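You operate a simulated robot arm through the tools that you are given. There is no shell and no other tool.

You are at the controls of a simulated robot arm. One attempt, no reset.

JOB
Pull the slide tray out, lift the pack with the rocker and sort it by its seam.
Fine: a good seam goes in the good tray, a scorched one in the reject tray; rock the pin down again.

Only the result counts: the job must be done as asked and must still hold three seconds after the hand-in. Knocking over, shifting, dropping, spilling or breaking anything else fails it.

ROBOT AND FRAMES
A 5-joint arm with a two-finger parallel gripper, fixed in place. Base frame: the origin is at the foot of the arm, x ahead of it, y to its left, z up; the work surface is at about z = 0. Lengths are in m, angles in rad, forces in N, time in s.
With the tool pointing down near the work surface it reaches from about 0.26 to 0.68 m from the base axis. Its first joint turns from -1.152 to 1.152 rad. The tool tilts only in the upright plane through the base axis and itself; it spins freely about its own axis. Payload 2.9 kg.
Tool frame: the origin (TCP) lies between the finger pads and is the grasp point; the fingertips stand 0.03 m ahead of it; z points along the fingers, y is the line along which they close. Largest opening 0.11 m; finger width 0.02, thickness 0.01; the body of the gripper, 0.048 by 0.112 m, starts 0.055 m behind the TCP.
Orientation is that of the tool frame in the base frame, as a unit quaternion [w, x, y, z]. With the fingers straight down and closing along the base's y, the tool's x points along the base's -x, its y along +y and its z along -z.

CONTROLS
- The arm moves only by the tool send_rows. Its argument "motion" is a list of rows, each a list of 7 numbers: the shift along the tool's x, y, z in cm, then the turn, a rotation vector about the tool's x, y, z in rad, then the gripper command, from -1 (shut) to 1 (fully open), values between in proportion. In form: [[tx, ty, tz, wx, wy, wz, gripper], ...]. A call has 1 to 20 rows; each row is the pose to reach, as a shift and turn from the pose commanded when the call began, along the tool's axes at that moment. Rows are played at 5 a second. More than 0.05 m and 0.15 rad between two rows, or a gripper value outside its range, and nothing of the call is played. Where a pose cannot be reached the arm comes as near as it can. A force on the tool above 60 N (or 10 N above the force at the start of the call, whichever is more), or a blocked arm, ends the call early, and 0.2 s more pass. The fingers move at their own pace (about 0.108 m/s each) and stop on an object; they squeeze with about 25 N. The grip force told is the motor's: it shows also when the fingers shut on nothing. Time passes only in rows, and 0.2 s behind the last, so rows that repeat a pose let the fingers close. It gives the time, the measured TCP pose, the force on the tool (base axes), the opening and the grip force at its end, in the units of the frame above (readings bear some noise), with the torque about the TCP (base axes, N m) and any sound that the robot's microphone picked up, and new pictures: "pictures" is both (left out), scene, wrist or none.
- Cameras (640 x 400 px; columns grow to the right, rows downward): "scene" is fixed at [0.0485, -0.4693, 0.593]; the picture's right is [0.60, -0.80, 0.00], its down [-0.53, -0.39, -0.76] and it looks along [0.61, 0.45, -0.65] (base axes); focal length 334 px, centre (320, 200). "wrist" rides on the gripper at [0.072, 0.017, -0.103] in the tool frame; the picture's right is [-0.23, 0.97, 0.00], its down [-0.76, -0.18, -0.62] and it looks along [-0.61, -0.14, 0.78] (tool axes); focal length 222 px, centre (320, 200).
- measure_at(camera, pixels): for up to 12 pixels [column, row] of the newest picture of that camera ("zoom" is the newest enlarged one), the place [x, y, z] in the base frame of the surface seen there, good to about 0.002 m. The clock stands still meanwhile.
- inspect(camera, box): a new picture of the part [left, top, right, bottom] of that camera's present view, enlarged. The clock stands still meanwhile.
- job_done(): hands the job in; it is judged then, once.

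Leave the gripper open and the arm clear of the work at the hand-in unless told otherwise.

The tools are called after ">>>" as a command line: name --pt "numbers of a row" for each row, then --argument value for the rest, lists and objects as JSON in quotes. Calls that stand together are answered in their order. send_rows: Moves the arm, as the interface text tells. Its arguments: {"type":"object","properties":{"motion":{"type":"array"},"pictures":{"type":"string","enum":["both","scene","wrist","none"]}},"required":["motion"]} The other tools are called the same way: measure_at (camera, pixels) gives the place of the surface under pixels of a picture; inspect (camera, box) takes an enlarged picture of a part of a camera's view; job_done () hands the job in.

At the start:

```text
t: 0.0
tool_pos: [0.3507, -0.0354, 0.3454]
orientation: [0.0, 0.001, 1.0, 0.0]
force: [0.6, 1.0, 0.6]
torque: [-0.03, 0.02, 0.01]
gripper_width: 0.11
finger_force: 0.1
```

scene: 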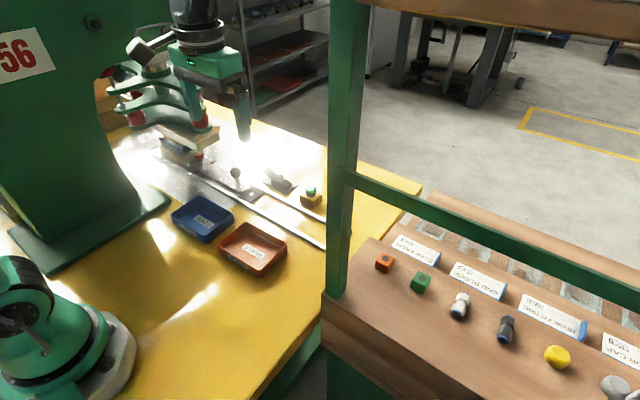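
wrist: 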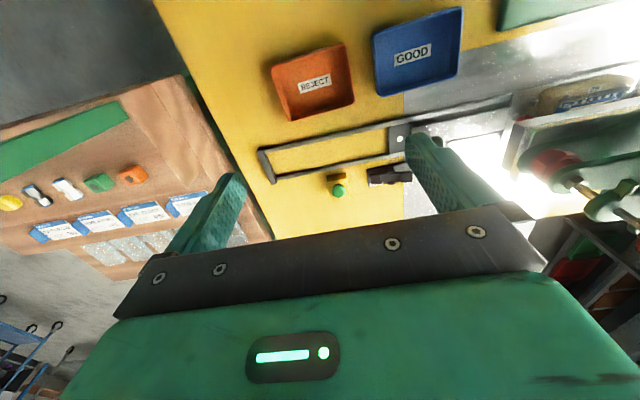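

I see a blue GOOD tray, a red REJECT tray, a slide with a knob, a rocker and a button. I'll enlarge these areas before moving.

>>> inspect --camera "scene" --box '[140, 100, 340, 280]'

>>> inspect --camera "wrist" --box '[240, 0, 640, 250]'

```text
2.22 times, centred on (240, 190) of scene
```

zoom: 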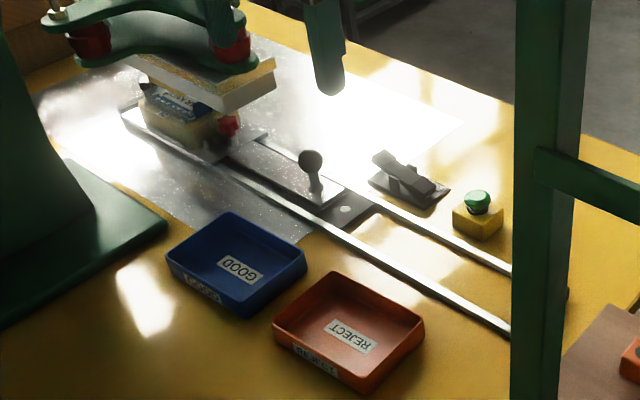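

```text
1.60 times, centred on (440, 125) of wrist
```

zoom: 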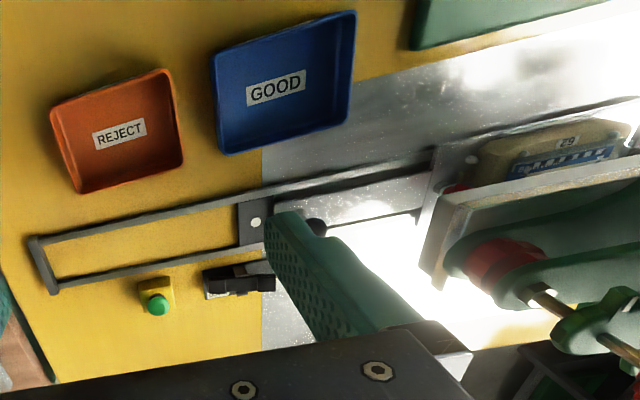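

I'm measuring the knob near (236,172), its stem, the rocker near (278,179), the button near (311,191), both trays, the rails and the pack.

>>> measure_at --camera "scene" --pixels '[[236, 172], [239, 184], [251, 194], [267, 172], [278, 179], [290, 184], [311, 188], [312, 200], [203, 221], [252, 249], [320, 246], [186, 157]]'

>>> measure_at --camera "wrist" --pixels '[[398, 138], [265, 165], [338, 190], [375, 175], [405, 172], [310, 82], [412, 55], [585, 95], [580, 105], [600, 130], [525, 150], [500, 100]]'

>>> inspect --camera "scene" --box '[220, 140, 340, 215]'

>>> inspect --camera "scene" --box '[130, 110, 250, 185]'

>>> inspect --camera "wrist" --box '[320, 100, 480, 200]'

```text
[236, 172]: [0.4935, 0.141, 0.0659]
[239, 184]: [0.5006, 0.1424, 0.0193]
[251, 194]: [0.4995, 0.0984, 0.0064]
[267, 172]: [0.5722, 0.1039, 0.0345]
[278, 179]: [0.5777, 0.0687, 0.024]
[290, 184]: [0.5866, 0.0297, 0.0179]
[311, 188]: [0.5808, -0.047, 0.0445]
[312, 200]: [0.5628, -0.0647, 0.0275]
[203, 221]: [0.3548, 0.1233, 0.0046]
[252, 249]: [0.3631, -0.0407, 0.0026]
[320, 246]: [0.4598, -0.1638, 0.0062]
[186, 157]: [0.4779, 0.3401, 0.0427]
```

```text
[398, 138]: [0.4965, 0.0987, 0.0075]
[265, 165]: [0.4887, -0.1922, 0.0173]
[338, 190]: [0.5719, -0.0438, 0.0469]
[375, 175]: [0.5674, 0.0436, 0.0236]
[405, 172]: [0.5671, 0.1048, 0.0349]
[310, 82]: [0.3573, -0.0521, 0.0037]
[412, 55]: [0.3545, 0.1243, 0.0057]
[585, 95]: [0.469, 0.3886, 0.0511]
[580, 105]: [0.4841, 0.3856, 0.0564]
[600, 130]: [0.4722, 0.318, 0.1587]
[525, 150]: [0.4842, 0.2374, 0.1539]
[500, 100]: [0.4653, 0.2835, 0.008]
```

```text
5.33 times, centred on (280, 178) of scene
```

zoom: 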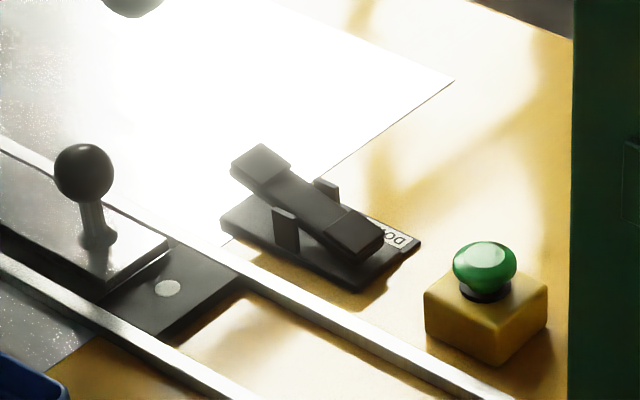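

```text
5.33 times, centred on (190, 148) of scene
```

zoom: 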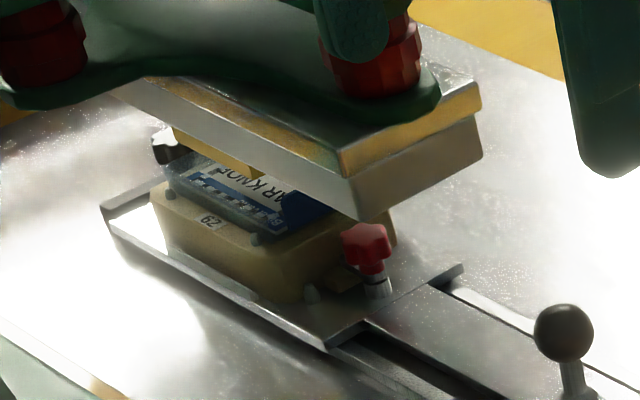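

```text
4.00 times, centred on (400, 150) of wrist
```

zoom: 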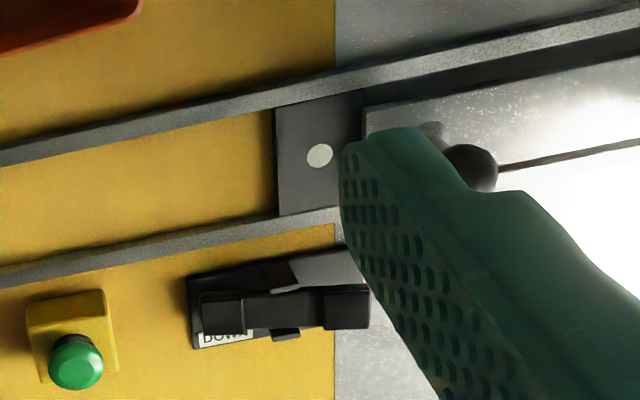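

The rocker's DOWN-side end (-y) is low and its +y end is high. The pack sits in a nest under the press platen. I'll measure the press parts for clearance, along with the knob and the rocker details.

>>> measure_at --camera "scene" --pixels '[[206, 125], [198, 132], [218, 128], [205, 142], [215, 135], [140, 110], [168, 200], [90, 150], [110, 190], [205, 158], [200, 150], [150, 150]]'

>>> measure_at --camera "scene" --pixels '[[208, 120], [190, 120], [175, 215], [200, 196], [235, 209], [175, 217], [209, 243], [250, 223], [287, 243], [218, 250], [255, 275], [233, 222]]'

>>> measure_at --camera "zoom" --pixels '[[225, 315], [345, 307], [475, 168], [320, 154], [283, 275], [285, 335], [370, 110], [290, 205], [100, 260], [590, 20], [75, 375], [420, 320]]'

>>> inspect --camera "scene" --box '[60, 0, 260, 125]'

```text
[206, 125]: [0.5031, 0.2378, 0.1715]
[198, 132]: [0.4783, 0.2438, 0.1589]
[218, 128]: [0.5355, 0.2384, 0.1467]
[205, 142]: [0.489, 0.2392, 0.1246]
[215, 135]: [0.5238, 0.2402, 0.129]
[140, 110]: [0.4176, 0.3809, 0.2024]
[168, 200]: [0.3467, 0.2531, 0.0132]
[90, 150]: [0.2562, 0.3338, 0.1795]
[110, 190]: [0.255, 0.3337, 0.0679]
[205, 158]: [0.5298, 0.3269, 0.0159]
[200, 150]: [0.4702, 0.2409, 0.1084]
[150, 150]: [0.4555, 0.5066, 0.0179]
```

```text
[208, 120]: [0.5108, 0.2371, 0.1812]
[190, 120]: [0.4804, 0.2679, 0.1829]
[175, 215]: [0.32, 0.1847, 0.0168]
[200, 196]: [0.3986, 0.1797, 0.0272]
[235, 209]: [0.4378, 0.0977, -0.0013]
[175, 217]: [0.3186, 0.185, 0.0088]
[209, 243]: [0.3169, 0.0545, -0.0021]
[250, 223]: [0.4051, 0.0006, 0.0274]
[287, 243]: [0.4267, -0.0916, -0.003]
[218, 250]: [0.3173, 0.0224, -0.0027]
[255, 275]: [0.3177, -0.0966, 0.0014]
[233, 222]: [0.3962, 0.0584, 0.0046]
```

```text
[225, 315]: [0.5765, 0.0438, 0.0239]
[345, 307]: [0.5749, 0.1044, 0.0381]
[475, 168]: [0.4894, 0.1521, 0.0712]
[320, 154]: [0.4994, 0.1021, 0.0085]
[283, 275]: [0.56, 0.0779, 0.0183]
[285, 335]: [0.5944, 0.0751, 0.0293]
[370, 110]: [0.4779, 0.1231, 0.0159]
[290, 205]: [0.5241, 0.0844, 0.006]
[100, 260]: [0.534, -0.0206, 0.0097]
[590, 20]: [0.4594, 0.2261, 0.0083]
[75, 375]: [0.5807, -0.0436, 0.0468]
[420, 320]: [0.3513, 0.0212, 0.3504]
```

```text
3.20 times, centred on (160, 62) of scene
```

zoom: 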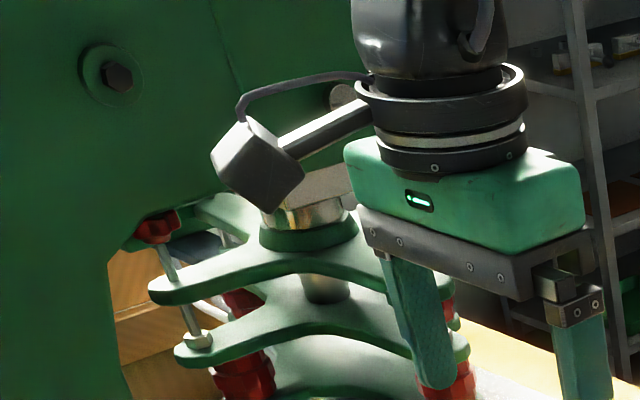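

The platen edge is at y≈0.237 and the knob centre is at about (0.500, 0.150, 0.057). With the fingers closing along y, the gripper body stays under y≈0.21. I'll go to a hover above the knob first, gripper open.

>>> send_rows --pt "-1.5 1.8 2 0 0 0 1" --pt "-3 3.7 4 0 0 0 1" --pt "-4.5 5.5 6 0 0 0 1" --pt "-6 7.4 8 0 0 0 1" --pt "-7.5 9.2 10 0 0 0 1" --pt "-9 11.1 12 0 0 0 1" --pt "-10.5 12.9 14 0 0 0 1" --pt "-12 14.8 16 0 0 0 1" --pt "-13.5 16.6 18 0 0 0 1" --pt "-14.9 18.5 20 0 0 0 1" --pt "-14.9 18.5 20 0 0 0 1"

```text
t: 2.4
tool_pos: [0.4997, 0.1488, 0.1465]
orientation: [0.0, 0.0, 1.0, 0.0]
force: [0.2, -0.8, -0.5]
torque: [0.0, 0.01, -0.01]
gripper_width: 0.1102
finger_force: 0.0
```

scene: 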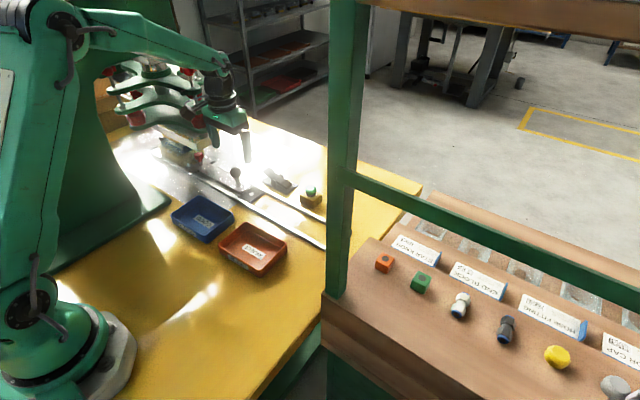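
wrist: 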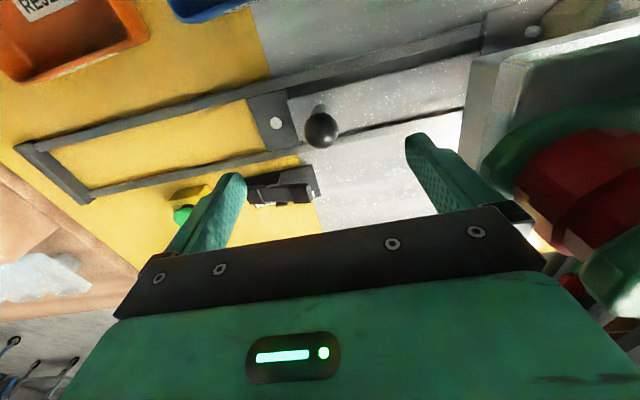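

The knob ball is at wrist (321,130). I'll measure it and the parts near the +y finger.

>>> measure_at --camera "wrist" --pixels '[[321, 130], [309, 130], [333, 130], [321, 144], [321, 118], [318, 107], [470, 110], [465, 160], [575, 170], [500, 120], [277, 123], [282, 185]]'

>>> inspect --camera "wrist" --box '[240, 60, 400, 210]'

```text
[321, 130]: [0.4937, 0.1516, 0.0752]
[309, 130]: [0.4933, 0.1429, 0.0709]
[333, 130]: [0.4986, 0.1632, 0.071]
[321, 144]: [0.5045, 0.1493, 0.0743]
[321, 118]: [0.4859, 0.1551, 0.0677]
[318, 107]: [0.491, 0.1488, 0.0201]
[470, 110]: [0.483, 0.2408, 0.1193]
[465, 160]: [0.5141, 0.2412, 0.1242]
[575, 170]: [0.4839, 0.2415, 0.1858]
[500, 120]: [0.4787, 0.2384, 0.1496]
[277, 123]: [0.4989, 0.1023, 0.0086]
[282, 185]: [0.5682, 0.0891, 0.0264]
```

```text
2.67 times, centred on (320, 135) of wrist
```

zoom: 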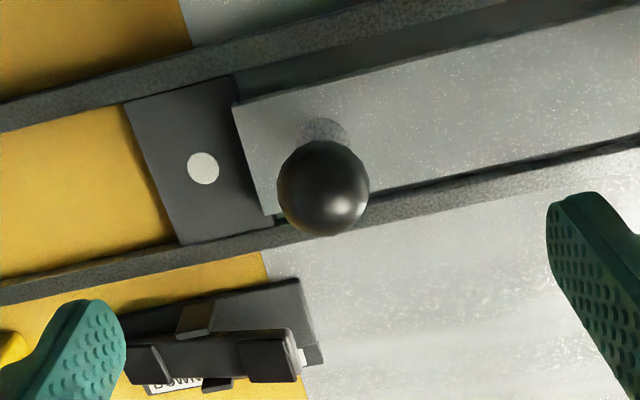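

The ball centre is at about (0.498, 0.152, 0.062). I'll descend to it and close the fingers on it.

>>> send_rows --pt "0.1 0.3 2 0 0 0 1" --pt "0.1 0.3 4 0 0 0 1" --pt "0.1 0.3 6 0 0 0 1" --pt "0.1 0.3 7.5 0 0 0 1" --pt "0.1 0.3 8.6 0 0 0 1" --pt "0.1 0.3 8.6 0 0 0 0.3" --pt "0.1 0.3 8.6 0 0 0 -0.3" --pt "0.1 0.3 8.6 0 0 0 -1" --pt "0.1 0.3 8.6 0 0 0 -1" --pt "0.1 0.3 8.6 0 0 0 -1"

```text
t: 4.6
tool_pos: [0.4994, 0.1504, 0.059]
orientation: [-0.001, 0.001, 1.0, 0.0]
force: [1.0, -10.8, -0.6]
torque: [0.0, 0.02, 0.0]
gripper_width: 0.0303
finger_force: 45.5
```

scene: 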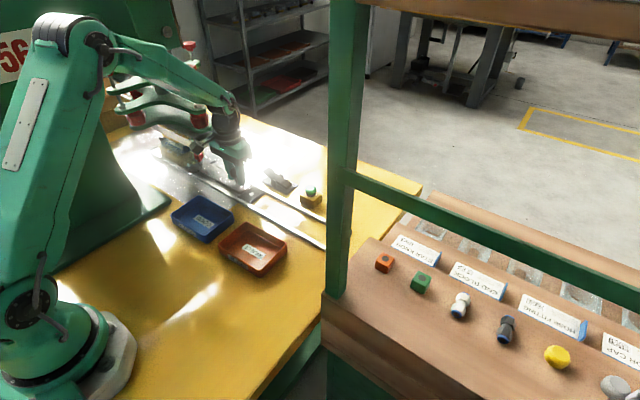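
wrist: 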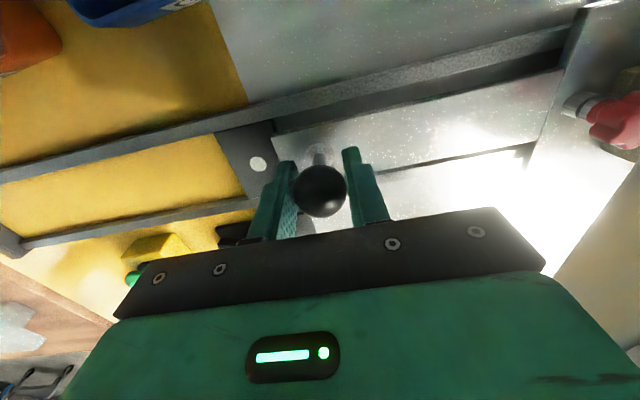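

The knob is held, with the opening at 0.030. I'll pull along -y gently, 10 cm first, and watch the force.

>>> send_rows --pt "0 -0.5 0 0 0 0 -1" --pt "0 -1.2 0 0 0 0 -1" --pt "0 -2 0 0 0 0 -1" --pt "0 -3 0 0 0 0 -1" --pt "0 -4 0 0 0 0 -1" --pt "0 -5 0 0 0 0 -1" --pt "0 -6 0 0 0 0 -1" --pt "0 -7 0 0 0 0 -1" --pt "0 -8 0 0 0 0 -1" --pt "0 -9 0 0 0 0 -1" --pt "0 -9.6 0 0 0 0 -1" --pt "0 -10 0 0 0 0 -1"

```text
t: 7.2
tool_pos: [0.4993, 0.051, 0.0592]
orientation: [0.001, 0.0, 1.0, 0.0]
force: [14.4, 2.2, -22.0]
torque: [0.02, -0.83, 0.04]
gripper_width: 0.0303
finger_force: 45.2
```

scene: 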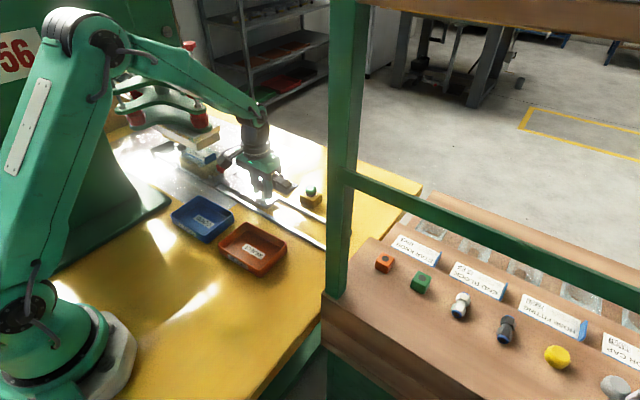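
wrist: 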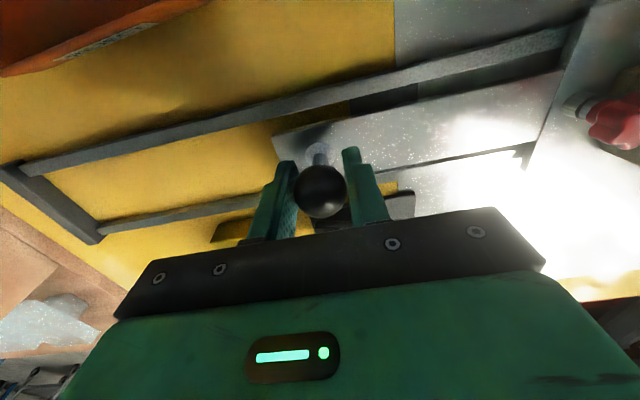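

The tray follows, but there is a side load of +14 N in x and -22 N in z. I'll ease towards it by 1 mm in +x and 1 mm down, and read again.

>>> send_rows --pt "-0.05 0 0.05 0 0 0 -1" --pt "-0.1 0 0.1 0 0 0 -1" --pt "-0.1 0 0.1 0 0 0 -1" --pictures "none"

>>> inspect --camera "scene" --box '[160, 110, 340, 230]'

```text
t: 8.0
tool_pos: [0.5001, 0.0521, 0.0589]
orientation: [-0.002, 0.0, 1.0, 0.0]
force: [-20.0, -0.7, 17.4]
torque: [0.0, -0.34, -0.06]
gripper_width: 0.0301
finger_force: 44.0
```

```text
3.33 times, centred on (250, 170) of scene
```

zoom: 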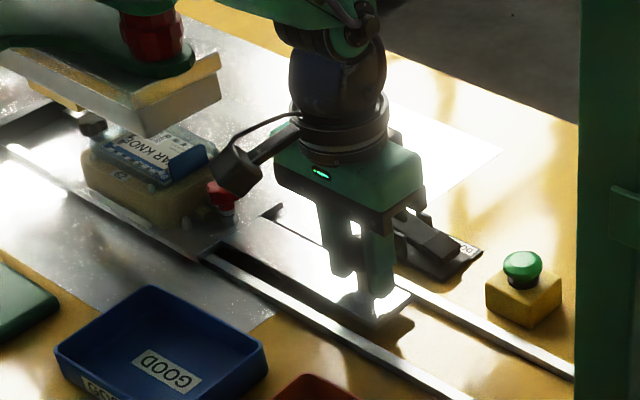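

The load reversed, so the grip is just stiff; half of that shift is right. Before pulling further I'll measure the nest, pack and slide positions.

>>> measure_at --camera "zoom" --pixels '[[165, 150], [205, 160], [120, 140], [95, 155], [205, 200], [85, 200], [200, 255], [400, 310], [565, 365], [430, 225], [222, 195], [95, 120]]'

>>> send_rows --pt "0.05 0 -0.05 0 0 0 -1" --pt "0.05 -0.5 -0.05 0 0 0 -1" --pt "0.05 -1 -0.05 0 0 0 -1" --pt "0.05 -2 -0.05 0 0 0 -1" --pt "0.05 -3 -0.05 0 0 0 -1" --pt "0.05 -3.7 -0.05 0 0 0 -1" --pt "0.05 -4 -0.05 0 0 0 -1"

```text
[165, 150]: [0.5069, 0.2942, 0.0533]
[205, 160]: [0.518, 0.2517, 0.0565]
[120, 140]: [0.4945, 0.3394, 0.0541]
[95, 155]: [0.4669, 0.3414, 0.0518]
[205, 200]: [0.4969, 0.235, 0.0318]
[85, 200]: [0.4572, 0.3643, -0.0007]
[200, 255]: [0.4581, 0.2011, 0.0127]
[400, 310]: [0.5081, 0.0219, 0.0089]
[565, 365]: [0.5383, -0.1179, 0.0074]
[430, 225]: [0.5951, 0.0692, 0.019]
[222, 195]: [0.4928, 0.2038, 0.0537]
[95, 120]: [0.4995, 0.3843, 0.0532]
```

```text
t: 9.6
tool_pos: [0.4995, 0.0121, 0.0585]
orientation: [-0.001, 0.0, 1.0, 0.0]
force: [-18.5, 0.5, 31.9]
torque: [0.01, 0.2, -0.01]
gripper_width: 0.0306
finger_force: 44.7
```

scene: 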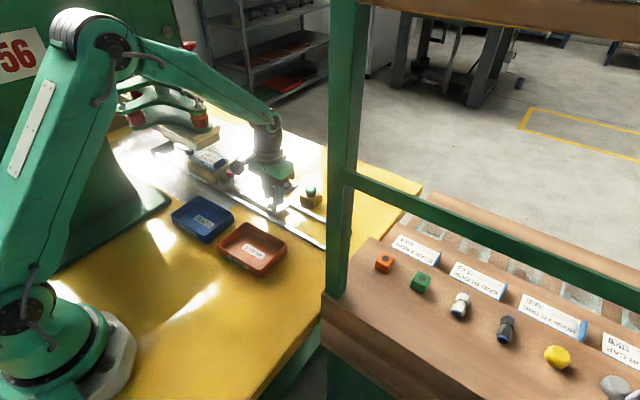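
wrist: 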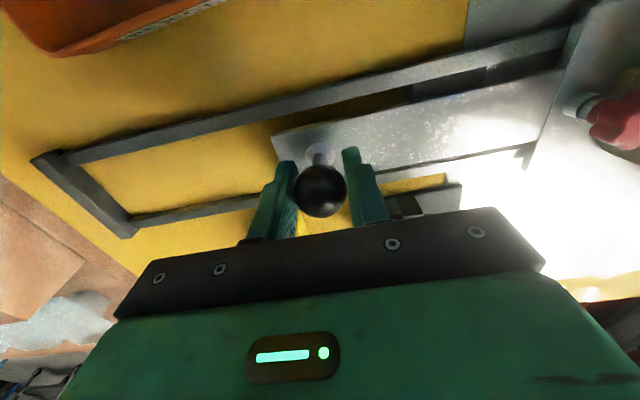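

Loading builds because the grip is rigid. I'll loosen it to about 0.038 so that the +y finger simply draws the ball, and pull on slowly.

>>> send_rows --pt "0 0 0 0 0 0 -0.31" --pt "0 0 0 0 0 0 -0.31" --pt "0 -0.5 0 0 0 0 -0.31" --pt "0 -1 0 0 0 0 -0.31" --pt "0 -1.7 0 0 0 0 -0.31" --pt "0 -2.5 0 0 0 0 -0.31" --pt "0 -3.5 0 0 0 0 -0.31" --pt "0 -4.5 0 0 0 0 -0.31" --pt "0 -5.5 0 0 0 0 -0.31" --pt "0 -6.5 0 0 0 0 -0.31" --pt "0 -7.5 0 0 0 0 -0.31" --pt "0 -8.5 0 0 0 0 -0.31" --pt "0 -9.5 0 0 0 0 -0.31" --pt "0 -10.5 0 0 0 0 -0.31" --pt "0 -11.2 0 0 0 0 -0.31" --pt "0 -11.6 0 0 0 0 -0.31"

```text
t: 13.0
tool_pos: [0.5001, -0.1033, 0.0571]
orientation: [0.0, 0.0, 1.0, 0.001]
force: [-0.7, 1.5, -1.2]
torque: [-0.01, 0.03, 0.0]
gripper_width: 0.0384
finger_force: 0.7
```

scene: 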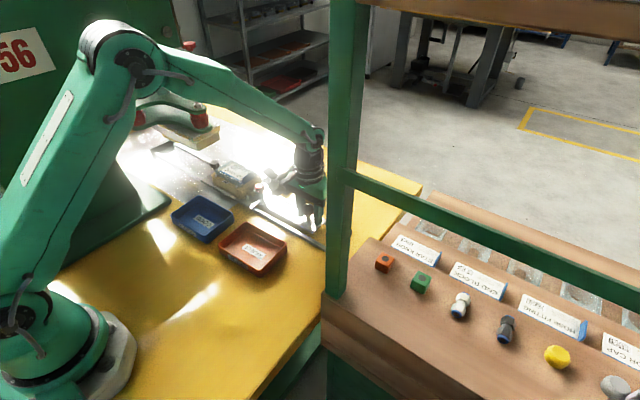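
wrist: 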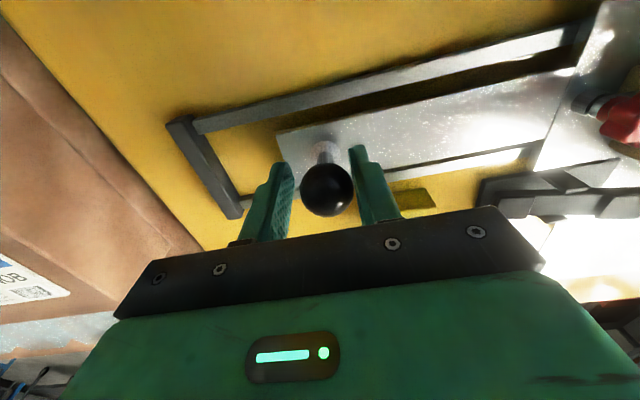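

The side loads are gone. The slide front still has a few cm to the crossbar, so I'll continue slowly towards the stop.

>>> send_rows --pt "0 -0.4 0 0 0 0 -0.31" --pt "0 -0.9 0 0 0 0 -0.31" --pt "0 -1.5 0 0 0 0 -0.31" --pt "0 -2.0 0 0 0 0 -0.31" --pt "0 -2.5 0 0 0 0 -0.31" --pt "0 -2.8 0 0 0 0 -0.31" --pt "0 -3.0 0 0 0 0 -0.31"

```text
t: 14.6
tool_pos: [0.5, -0.1351, 0.0573]
orientation: [0.0, 0.0, 1.0, 0.0]
force: [-1.4, 2.1, 1.1]
torque: [-0.01, -0.04, 0.01]
gripper_width: 0.0388
finger_force: 0.8
```

scene: 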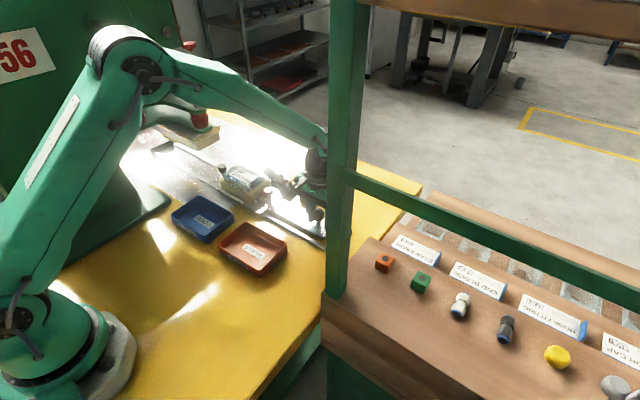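
wrist: 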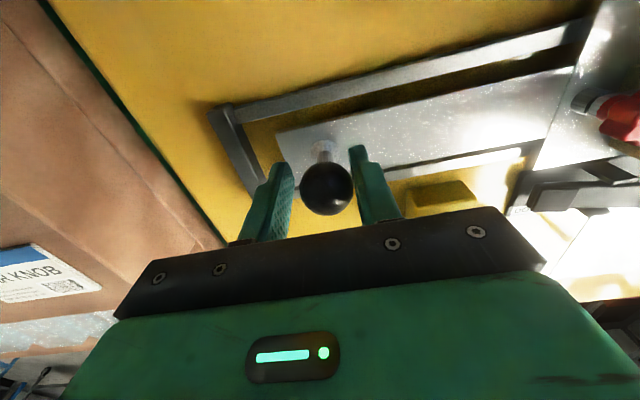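

About 2-3 cm remain. The green post overlaps the arm in the picture, so I'll measure it and the slide front and crossbar.

>>> measure_at --camera "scene" --pixels '[[345, 150], [340, 250], [345, 40], [400, 195], [316, 195]]'

>>> measure_at --camera "wrist" --pixels '[[283, 140], [292, 165], [238, 145], [222, 115], [252, 150], [245, 185], [325, 190]]'

```text
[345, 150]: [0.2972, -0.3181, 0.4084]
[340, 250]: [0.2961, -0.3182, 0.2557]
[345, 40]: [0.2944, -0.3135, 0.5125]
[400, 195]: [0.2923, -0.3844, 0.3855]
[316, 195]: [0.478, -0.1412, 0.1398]
```

```text
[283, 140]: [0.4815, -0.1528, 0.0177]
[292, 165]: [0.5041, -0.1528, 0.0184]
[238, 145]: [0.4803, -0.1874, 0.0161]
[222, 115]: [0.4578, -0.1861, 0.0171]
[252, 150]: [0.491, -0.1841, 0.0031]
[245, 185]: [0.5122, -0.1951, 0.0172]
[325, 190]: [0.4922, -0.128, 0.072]
```

The post is at (0.30,-0.32), well clear of the arm. The slide front is at y=-0.153 and the stop bar at about -0.184, so roughly 3 cm remain.

>>> send_rows --pt "0 -0.5 0 0 0 0 -0.31" --pt "0 -1.0 0 0 0 0 -0.31" --pt "0 -1.5 0 0 0 0 -0.31" --pt "0 -2.0 0 0 0 0 -0.31" --pt "0 -2.3 0 0 0 0 -0.31" --pt "0 -2.5 0 0 0 0 -0.31" --pt "0 -2.6 0 0 0 0 -0.31" --pt "0 -2.7 0 0 0 0 -0.31" --pt "0 -2.8 0 0 0 0 -0.31" --pt "0 -2.9 0 0 0 0 -0.31" --pt "0 -3.0 0 0 0 0 -0.31"

```text
t: 17.0
tool_pos: [0.4996, -0.1612, 0.0584]
orientation: [0.0, -0.001, 1.0, 0.0]
force: [7.5, 31.9, 6.7]
torque: [0.08, 0.37, -0.17]
gripper_width: 0.0538
finger_force: 16.1
```

scene: 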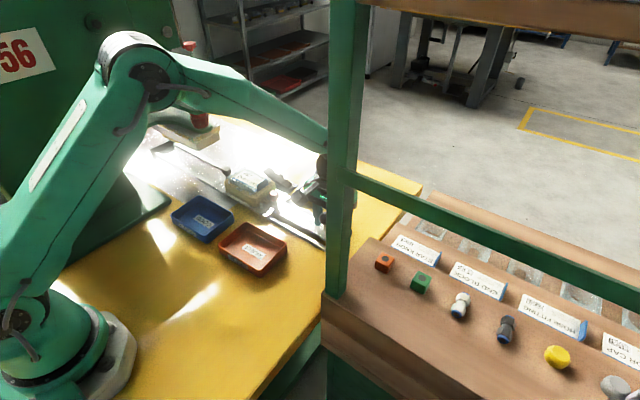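
wrist: 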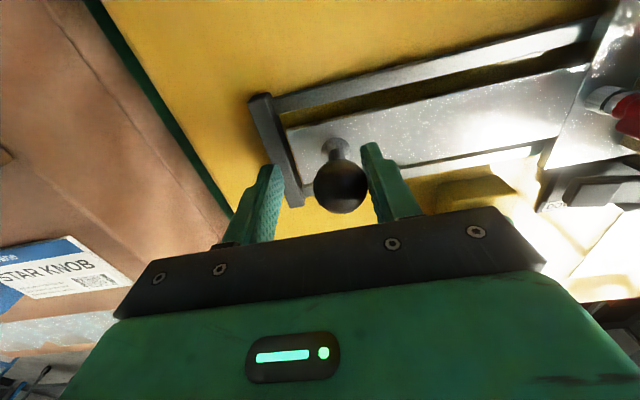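

Force is 32 N against the stop, so the tray is fully out. I'll open, which moves both fingers away from the ball, and then rise.

>>> send_rows --pt "0 0.3 0 0 0 0 0.3" --pt "0 0.3 0 0 0 0 0.8" --pt "0 0.3 0 0 0 0 0.8" --pt "0 0.3 -2 0 0 0 0.8" --pt "0 0.3 -5 0 0 0 0.8" --pt "0 0.3 -8 0 0 0 0.8" --pt "0 0.3 -12 0 0 0 0.8" --pt "0 0.3 -16 0 0 0 0.8" --pt "0 0.3 -20 0 0 0 0.8"

>>> inspect --camera "scene" --box '[160, 120, 340, 235]'

>>> inspect --camera "wrist" --box '[300, 0, 640, 212]'

```text
t: 19.0
tool_pos: [0.4989, -0.1613, 0.2609]
orientation: [-0.001, 0.001, 1.0, 0.0]
force: [-0.4, -0.3, 0.4]
torque: [0.0, 0.0, -0.02]
gripper_width: 0.0989
finger_force: 0.0
```

scene: 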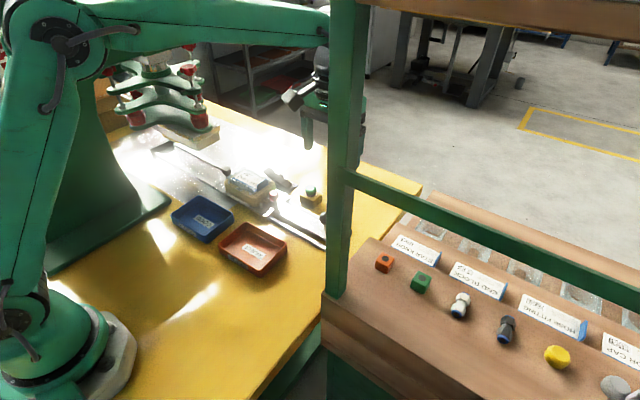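
wrist: 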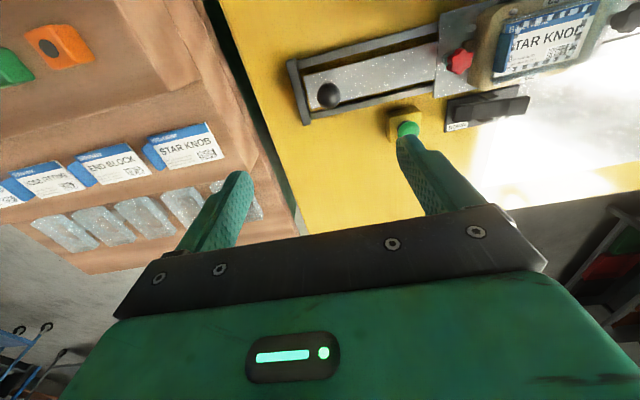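

```text
3.48 times, centred on (250, 178) of scene
```

zoom: 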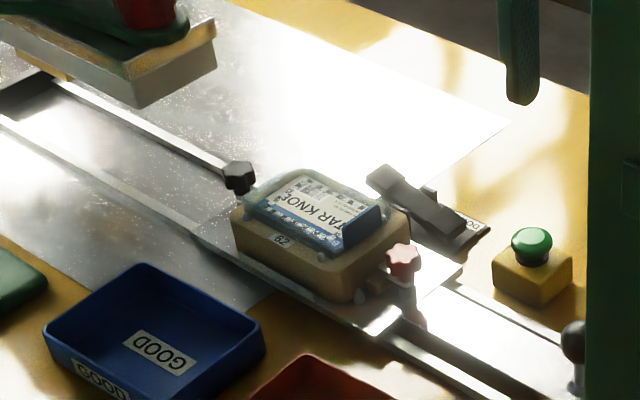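

```text
1.88 times, centred on (470, 106) of wrist
```

zoom: 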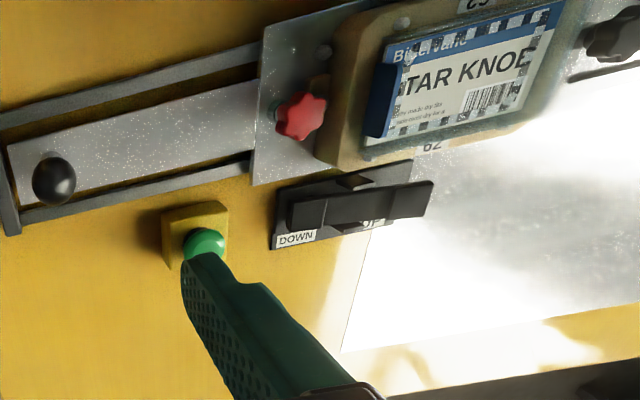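

The tray is out with the nest over the pin, and the rocker's UP label sits at its +y end. I'll measure the rocker ends and the pack.

>>> measure_at --camera "zoom" --pixels '[[425, 195], [405, 200], [360, 208], [305, 210], [330, 230], [430, 185], [430, 215], [300, 115], [360, 140], [490, 60], [560, 15], [610, 30]]'

>>> inspect --camera "wrist" --box '[430, 0, 640, 131]'

>>> inspect --camera "scene" --box '[210, 155, 320, 225]'

```text
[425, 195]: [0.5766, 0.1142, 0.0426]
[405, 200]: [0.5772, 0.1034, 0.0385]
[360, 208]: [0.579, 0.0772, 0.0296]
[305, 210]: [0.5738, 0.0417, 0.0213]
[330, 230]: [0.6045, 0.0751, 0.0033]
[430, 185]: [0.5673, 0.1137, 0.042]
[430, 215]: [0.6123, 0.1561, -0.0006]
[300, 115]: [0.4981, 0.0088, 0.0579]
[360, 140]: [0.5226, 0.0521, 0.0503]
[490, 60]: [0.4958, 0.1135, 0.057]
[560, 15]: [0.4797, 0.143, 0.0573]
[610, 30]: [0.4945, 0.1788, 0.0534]
```

```text
3.05 times, centred on (535, 66) of wrist
```

zoom: 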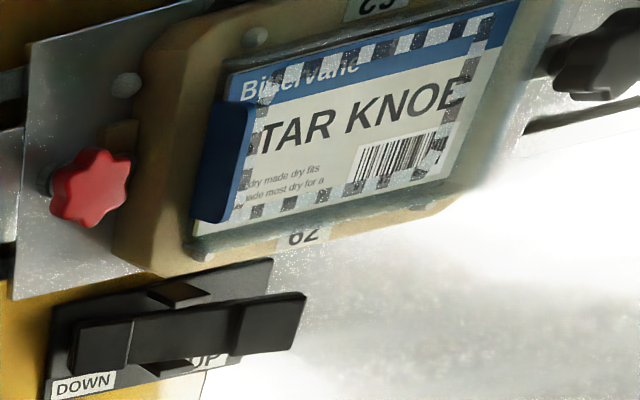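

```text
5.71 times, centred on (265, 190) of scene
```

zoom: 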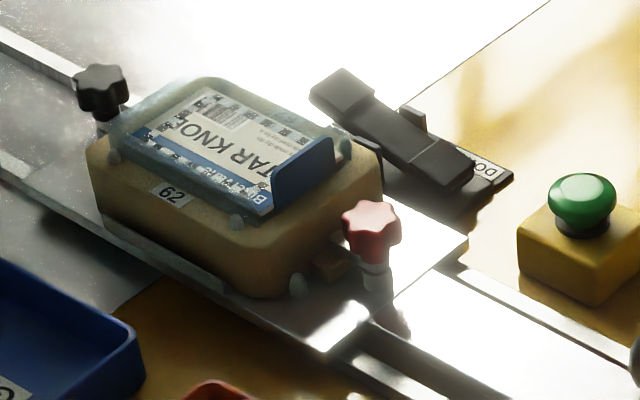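

The rocker's raised +y end is at about (0.577, 0.107, 0.040). I'll shut the fingers, travel high, and hover above it.

>>> send_rows --pt "-1 3.5 0 0 0 0 -1" --pt "-2 7 0 0 0 0 -1" --pt "-3 10.5 0 0 0 0 -1" --pt "-4 14 0 0 0 0 -1" --pt "-5 17.5 0 0 0 0 -1" --pt "-6 21 0 0 0 0 -1" --pt "-7 24.5 0 0 0 0 -1" --pt "-7.8 26.8 0 0 0 0 -1" --pt "-7.8 26.8 4 0 0 0 -1" --pt "-7.8 26.8 8 0 0 0 -1" --pt "-7.8 26.8 12 0 0 0 -1" --pt "-7.8 26.8 15 0 0 0 -1" --pt "-7.8 26.8 15 0 0 0 -1"

>>> inspect --camera "wrist" --box '[200, 0, 480, 175]'

>>> inspect --camera "scene" --box '[210, 125, 340, 215]'

```text
t: 21.8
tool_pos: [0.5788, 0.1057, 0.1078]
orientation: [0.001, -0.001, 1.0, 0.0]
force: [0.4, -0.9, 0.5]
torque: [-0.01, 0.0, 0.03]
gripper_width: 0.0
finger_force: 24.9
```

scene: 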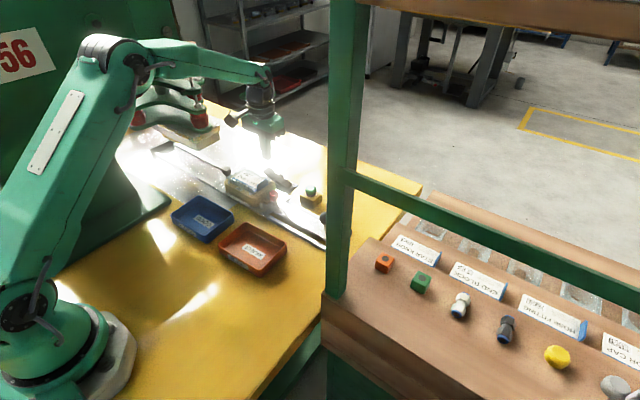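
wrist: 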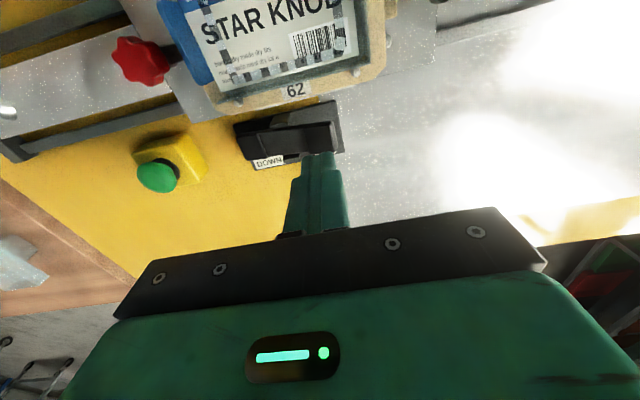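

```text
2.29 times, centred on (340, 88) of wrist
```

zoom: 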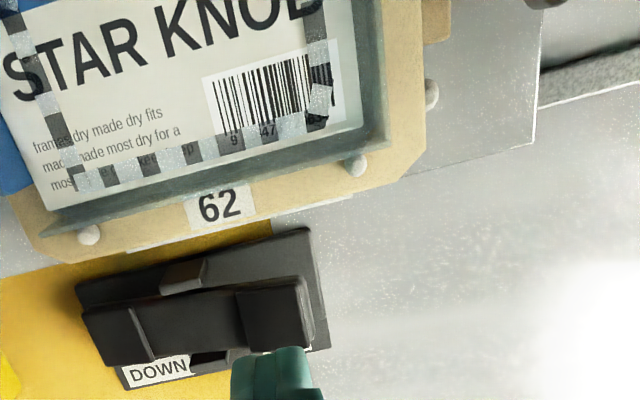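

```text
4.44 times, centred on (275, 170) of scene
```

zoom: 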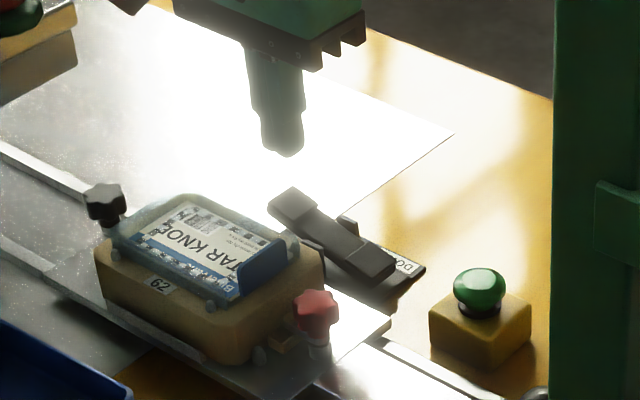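

The tips sit over the +y pad. I'll press down slowly to about z=0.02 at the tips.

>>> send_rows --pt "0.2 0 1.5 0 0 0 -1" --pt "0.2 0 3 0 0 0 -1" --pt "0.2 0 3.7 0 0 0 -1" --pt "0.2 0 4.2 0 0 0 -1" --pt "0.2 0 4.7 0 0 0 -1" --pt "0.2 0 5.2 0 0 0 -1" --pt "0.2 0 5.6 0 0 0 -1"

>>> inspect --camera "scene" --box '[210, 125, 340, 215]'

```text
t: 23.4
tool_pos: [0.5763, 0.1078, 0.0556]
orientation: [0.001, 0.0, 1.0, 0.0]
force: [-21.5, -0.5, 32.6]
torque: [-0.34, 0.66, -0.17]
gripper_width: 0.0
finger_force: 25.2
```

scene: 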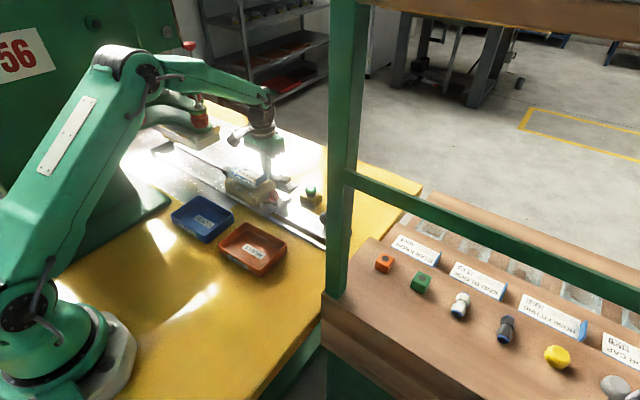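
wrist: 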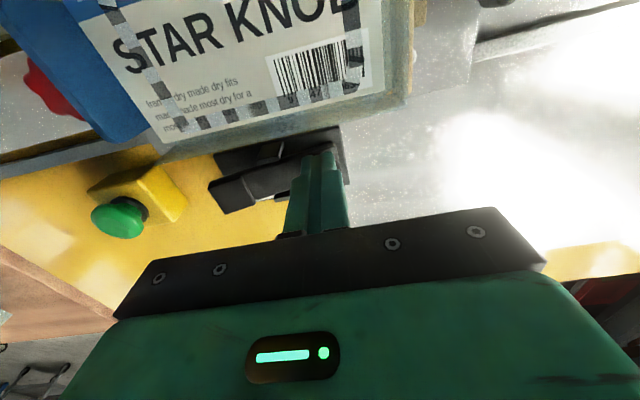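

```text
4.44 times, centred on (275, 170) of scene
```

zoom: 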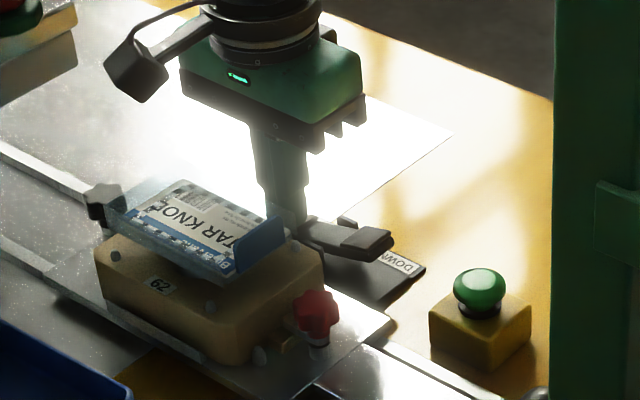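

The rocker has flipped and the pack has risen. I'll lift off straight up and check that it stays up.

>>> send_rows --pt "0 0 -0.5 0 0 0 -1" --pt "0 0 -2 0 0 0 -1" --pt "0 0 -4 0 0 0 -1" --pt "0 0 -7 0 0 0 -1" --pt "0 0 -11 0 0 0 -1" --pt "0 0 -15 0 0 0 -1" --pt "0 0 -18 0 0 0 -1"

>>> inspect --camera "scene" --box '[210, 140, 310, 205]'

>>> inspect --camera "wrist" --box '[200, 0, 480, 175]'

```text
t: 25.0
tool_pos: [0.5781, 0.106, 0.2339]
orientation: [-0.001, 0.0, 1.0, 0.0]
force: [0.0, 0.0, 0.3]
torque: [0.0, 0.02, 0.0]
gripper_width: 0.0
finger_force: 24.6
```

scene: 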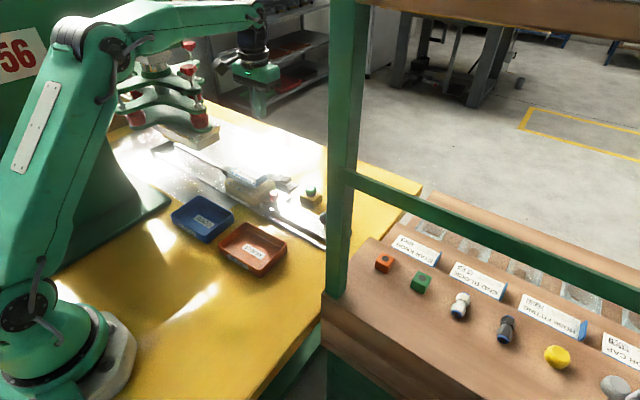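
wrist: 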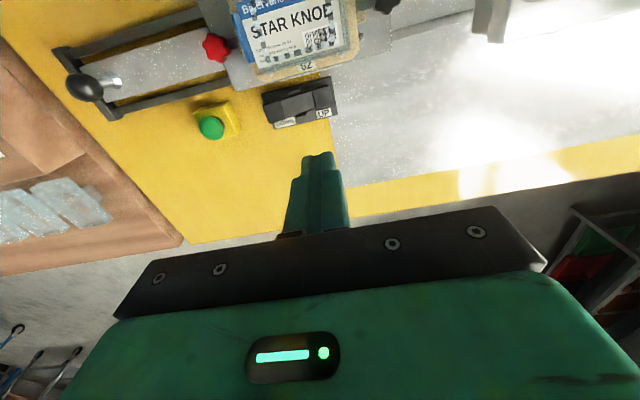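

```text
6.15 times, centred on (260, 172) of scene
```

zoom: 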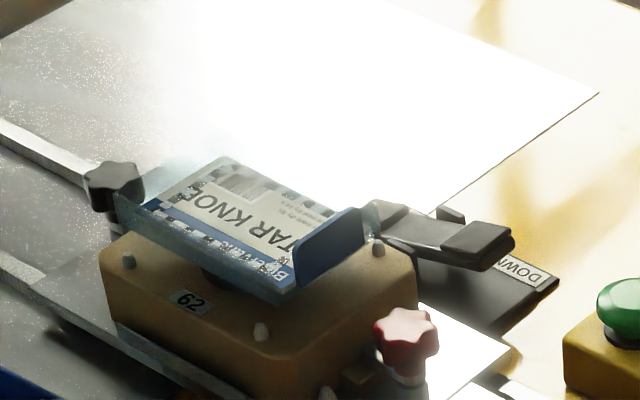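

```text
2.29 times, centred on (340, 88) of wrist
```

zoom: 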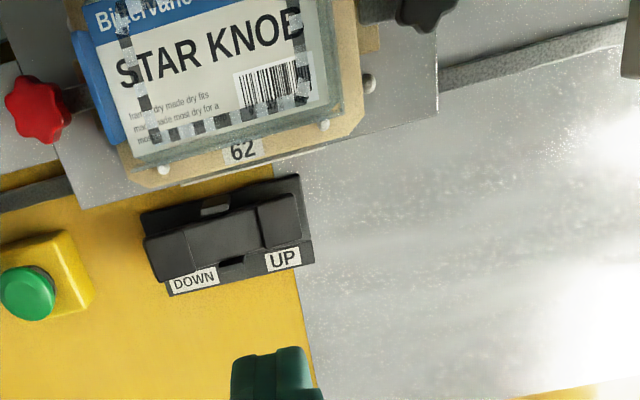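

The pack now rests on the raised pin and the rocker reads UP. I'll bring the wrist camera closer to the pack to read the seam and measure the grasp.

>>> send_rows --pt "3 0.2 0 0 0 0 0" --pt "6 0.4 0 0 0 0 1" --pt "9 0.6 0 0 0 0 1" --pt "12 0.8 1 0 0 0 1" --pt "15 0.9 2.5 0 0 0 1" --pt "15.8 0.9 4 0 0 0 1" --pt "15.8 0.9 5.4 0 0 0 1" --pt "15.8 0.9 5.4 0 0 0 1"

>>> inspect --camera "wrist" --box '[200, 100, 440, 250]'

```text
t: 26.8
tool_pos: [0.4171, 0.1153, 0.1781]
orientation: [0.0, 0.0, 1.0, 0.0]
force: [0.6, 0.3, 0.5]
torque: [0.02, 0.03, 0.01]
gripper_width: 0.1102
finger_force: 0.0
```

scene: 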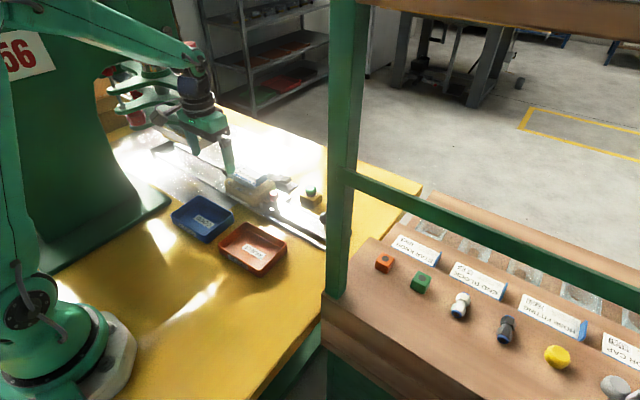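
wrist: 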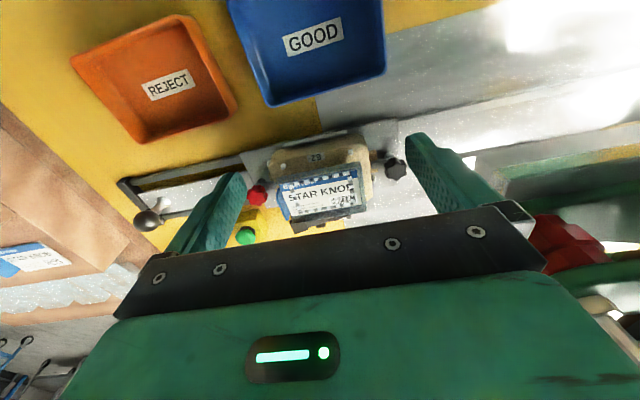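

```text
2.67 times, centred on (320, 175) of wrist
```

zoom: 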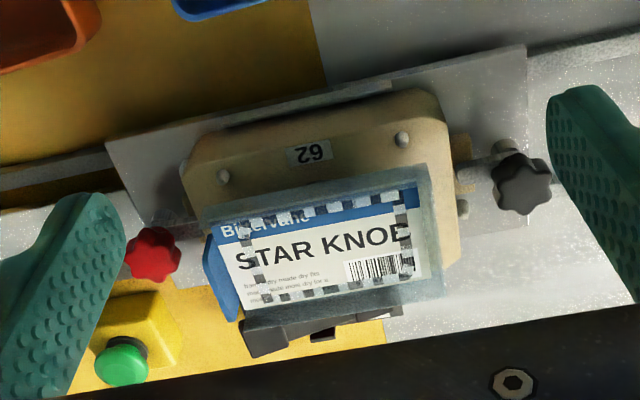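

I'll zoom in on the pack at wrist (320,195) and measure its top, edges and tab.

>>> inspect --camera "wrist" --box '[268, 155, 378, 235]'

>>> inspect --camera "scene" --box '[220, 155, 290, 200]'

>>> measure_at --camera "wrist" --pixels '[[320, 192], [285, 190], [352, 178], [295, 217], [355, 205], [282, 205], [288, 215], [279, 190], [364, 190], [318, 178], [325, 212], [300, 160]]'

```text
5.00 times, centred on (323, 195) of wrist
```

zoom: 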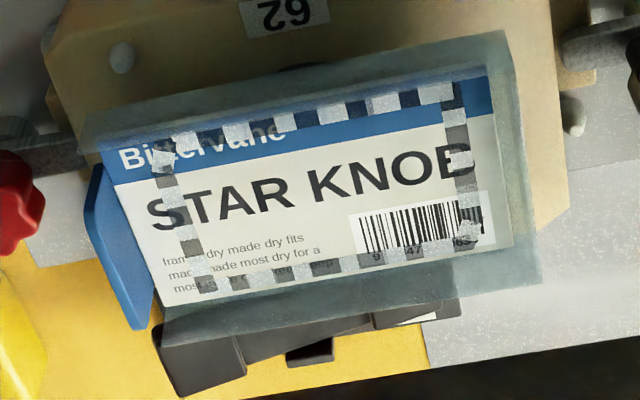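

```text
8.89 times, centred on (255, 178) of scene
```

zoom: 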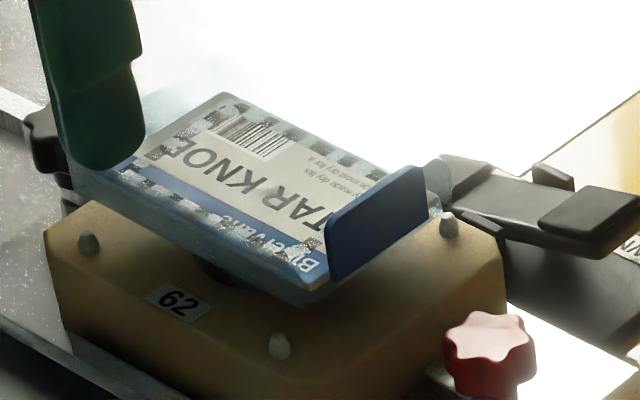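

```text
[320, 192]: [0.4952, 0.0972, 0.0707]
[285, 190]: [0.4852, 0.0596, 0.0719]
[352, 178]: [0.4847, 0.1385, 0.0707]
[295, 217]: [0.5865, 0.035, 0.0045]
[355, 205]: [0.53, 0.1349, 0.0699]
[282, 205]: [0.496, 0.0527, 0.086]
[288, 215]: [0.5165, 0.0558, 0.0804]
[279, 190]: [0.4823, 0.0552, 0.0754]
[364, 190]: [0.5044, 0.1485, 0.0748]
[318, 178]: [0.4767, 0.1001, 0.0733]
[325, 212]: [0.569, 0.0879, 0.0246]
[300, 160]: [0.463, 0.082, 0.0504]
```

The seam frame on the label shows alternating frosted and grey squares with no obvious burn so far; I'll look closer once it's near the camera. I need the pack's real edges, thickness and tab, so I'm measuring on the enlarged scene picture.

>>> measure_at --camera "zoom" --pixels '[[375, 225], [335, 265], [335, 225], [418, 172], [422, 220], [310, 285], [300, 298], [200, 215], [190, 238], [80, 185], [225, 96], [440, 180]]'

>>> measure_at --camera "zoom" --pixels '[[415, 110], [350, 135], [150, 210], [250, 270], [90, 240], [280, 345], [450, 222], [45, 235], [385, 385], [470, 320], [100, 165], [430, 200]]'

>>> measure_at --camera "wrist" --pixels '[[278, 182], [293, 222], [350, 165], [358, 205], [282, 187], [355, 168], [360, 212], [295, 205], [284, 203], [290, 212], [283, 195], [330, 217]]'

```text
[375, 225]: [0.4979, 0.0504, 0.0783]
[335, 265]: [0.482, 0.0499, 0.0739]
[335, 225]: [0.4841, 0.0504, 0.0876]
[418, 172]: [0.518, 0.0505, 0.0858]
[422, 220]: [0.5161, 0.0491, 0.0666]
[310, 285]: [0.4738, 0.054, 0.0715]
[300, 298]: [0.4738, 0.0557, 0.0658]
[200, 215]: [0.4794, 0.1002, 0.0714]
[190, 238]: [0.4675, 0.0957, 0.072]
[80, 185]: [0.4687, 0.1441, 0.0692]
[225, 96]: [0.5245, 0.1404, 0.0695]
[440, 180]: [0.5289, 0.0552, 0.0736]
```

```text
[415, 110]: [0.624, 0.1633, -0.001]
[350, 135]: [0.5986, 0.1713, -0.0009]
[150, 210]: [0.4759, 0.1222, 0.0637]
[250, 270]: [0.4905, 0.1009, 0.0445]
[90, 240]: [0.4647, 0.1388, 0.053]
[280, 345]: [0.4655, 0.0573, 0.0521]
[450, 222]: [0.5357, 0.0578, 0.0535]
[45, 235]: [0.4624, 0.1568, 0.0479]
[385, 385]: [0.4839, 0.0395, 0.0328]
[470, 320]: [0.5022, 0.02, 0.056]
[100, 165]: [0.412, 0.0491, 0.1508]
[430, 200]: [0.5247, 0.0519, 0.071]
```

```text
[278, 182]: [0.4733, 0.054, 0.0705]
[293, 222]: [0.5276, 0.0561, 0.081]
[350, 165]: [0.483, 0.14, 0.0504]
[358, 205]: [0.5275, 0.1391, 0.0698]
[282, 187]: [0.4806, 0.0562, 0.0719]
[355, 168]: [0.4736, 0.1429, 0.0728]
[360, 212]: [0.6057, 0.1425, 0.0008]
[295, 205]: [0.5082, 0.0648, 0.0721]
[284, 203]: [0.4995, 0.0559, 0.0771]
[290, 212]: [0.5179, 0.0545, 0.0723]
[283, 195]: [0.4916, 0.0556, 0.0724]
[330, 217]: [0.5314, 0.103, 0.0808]
```

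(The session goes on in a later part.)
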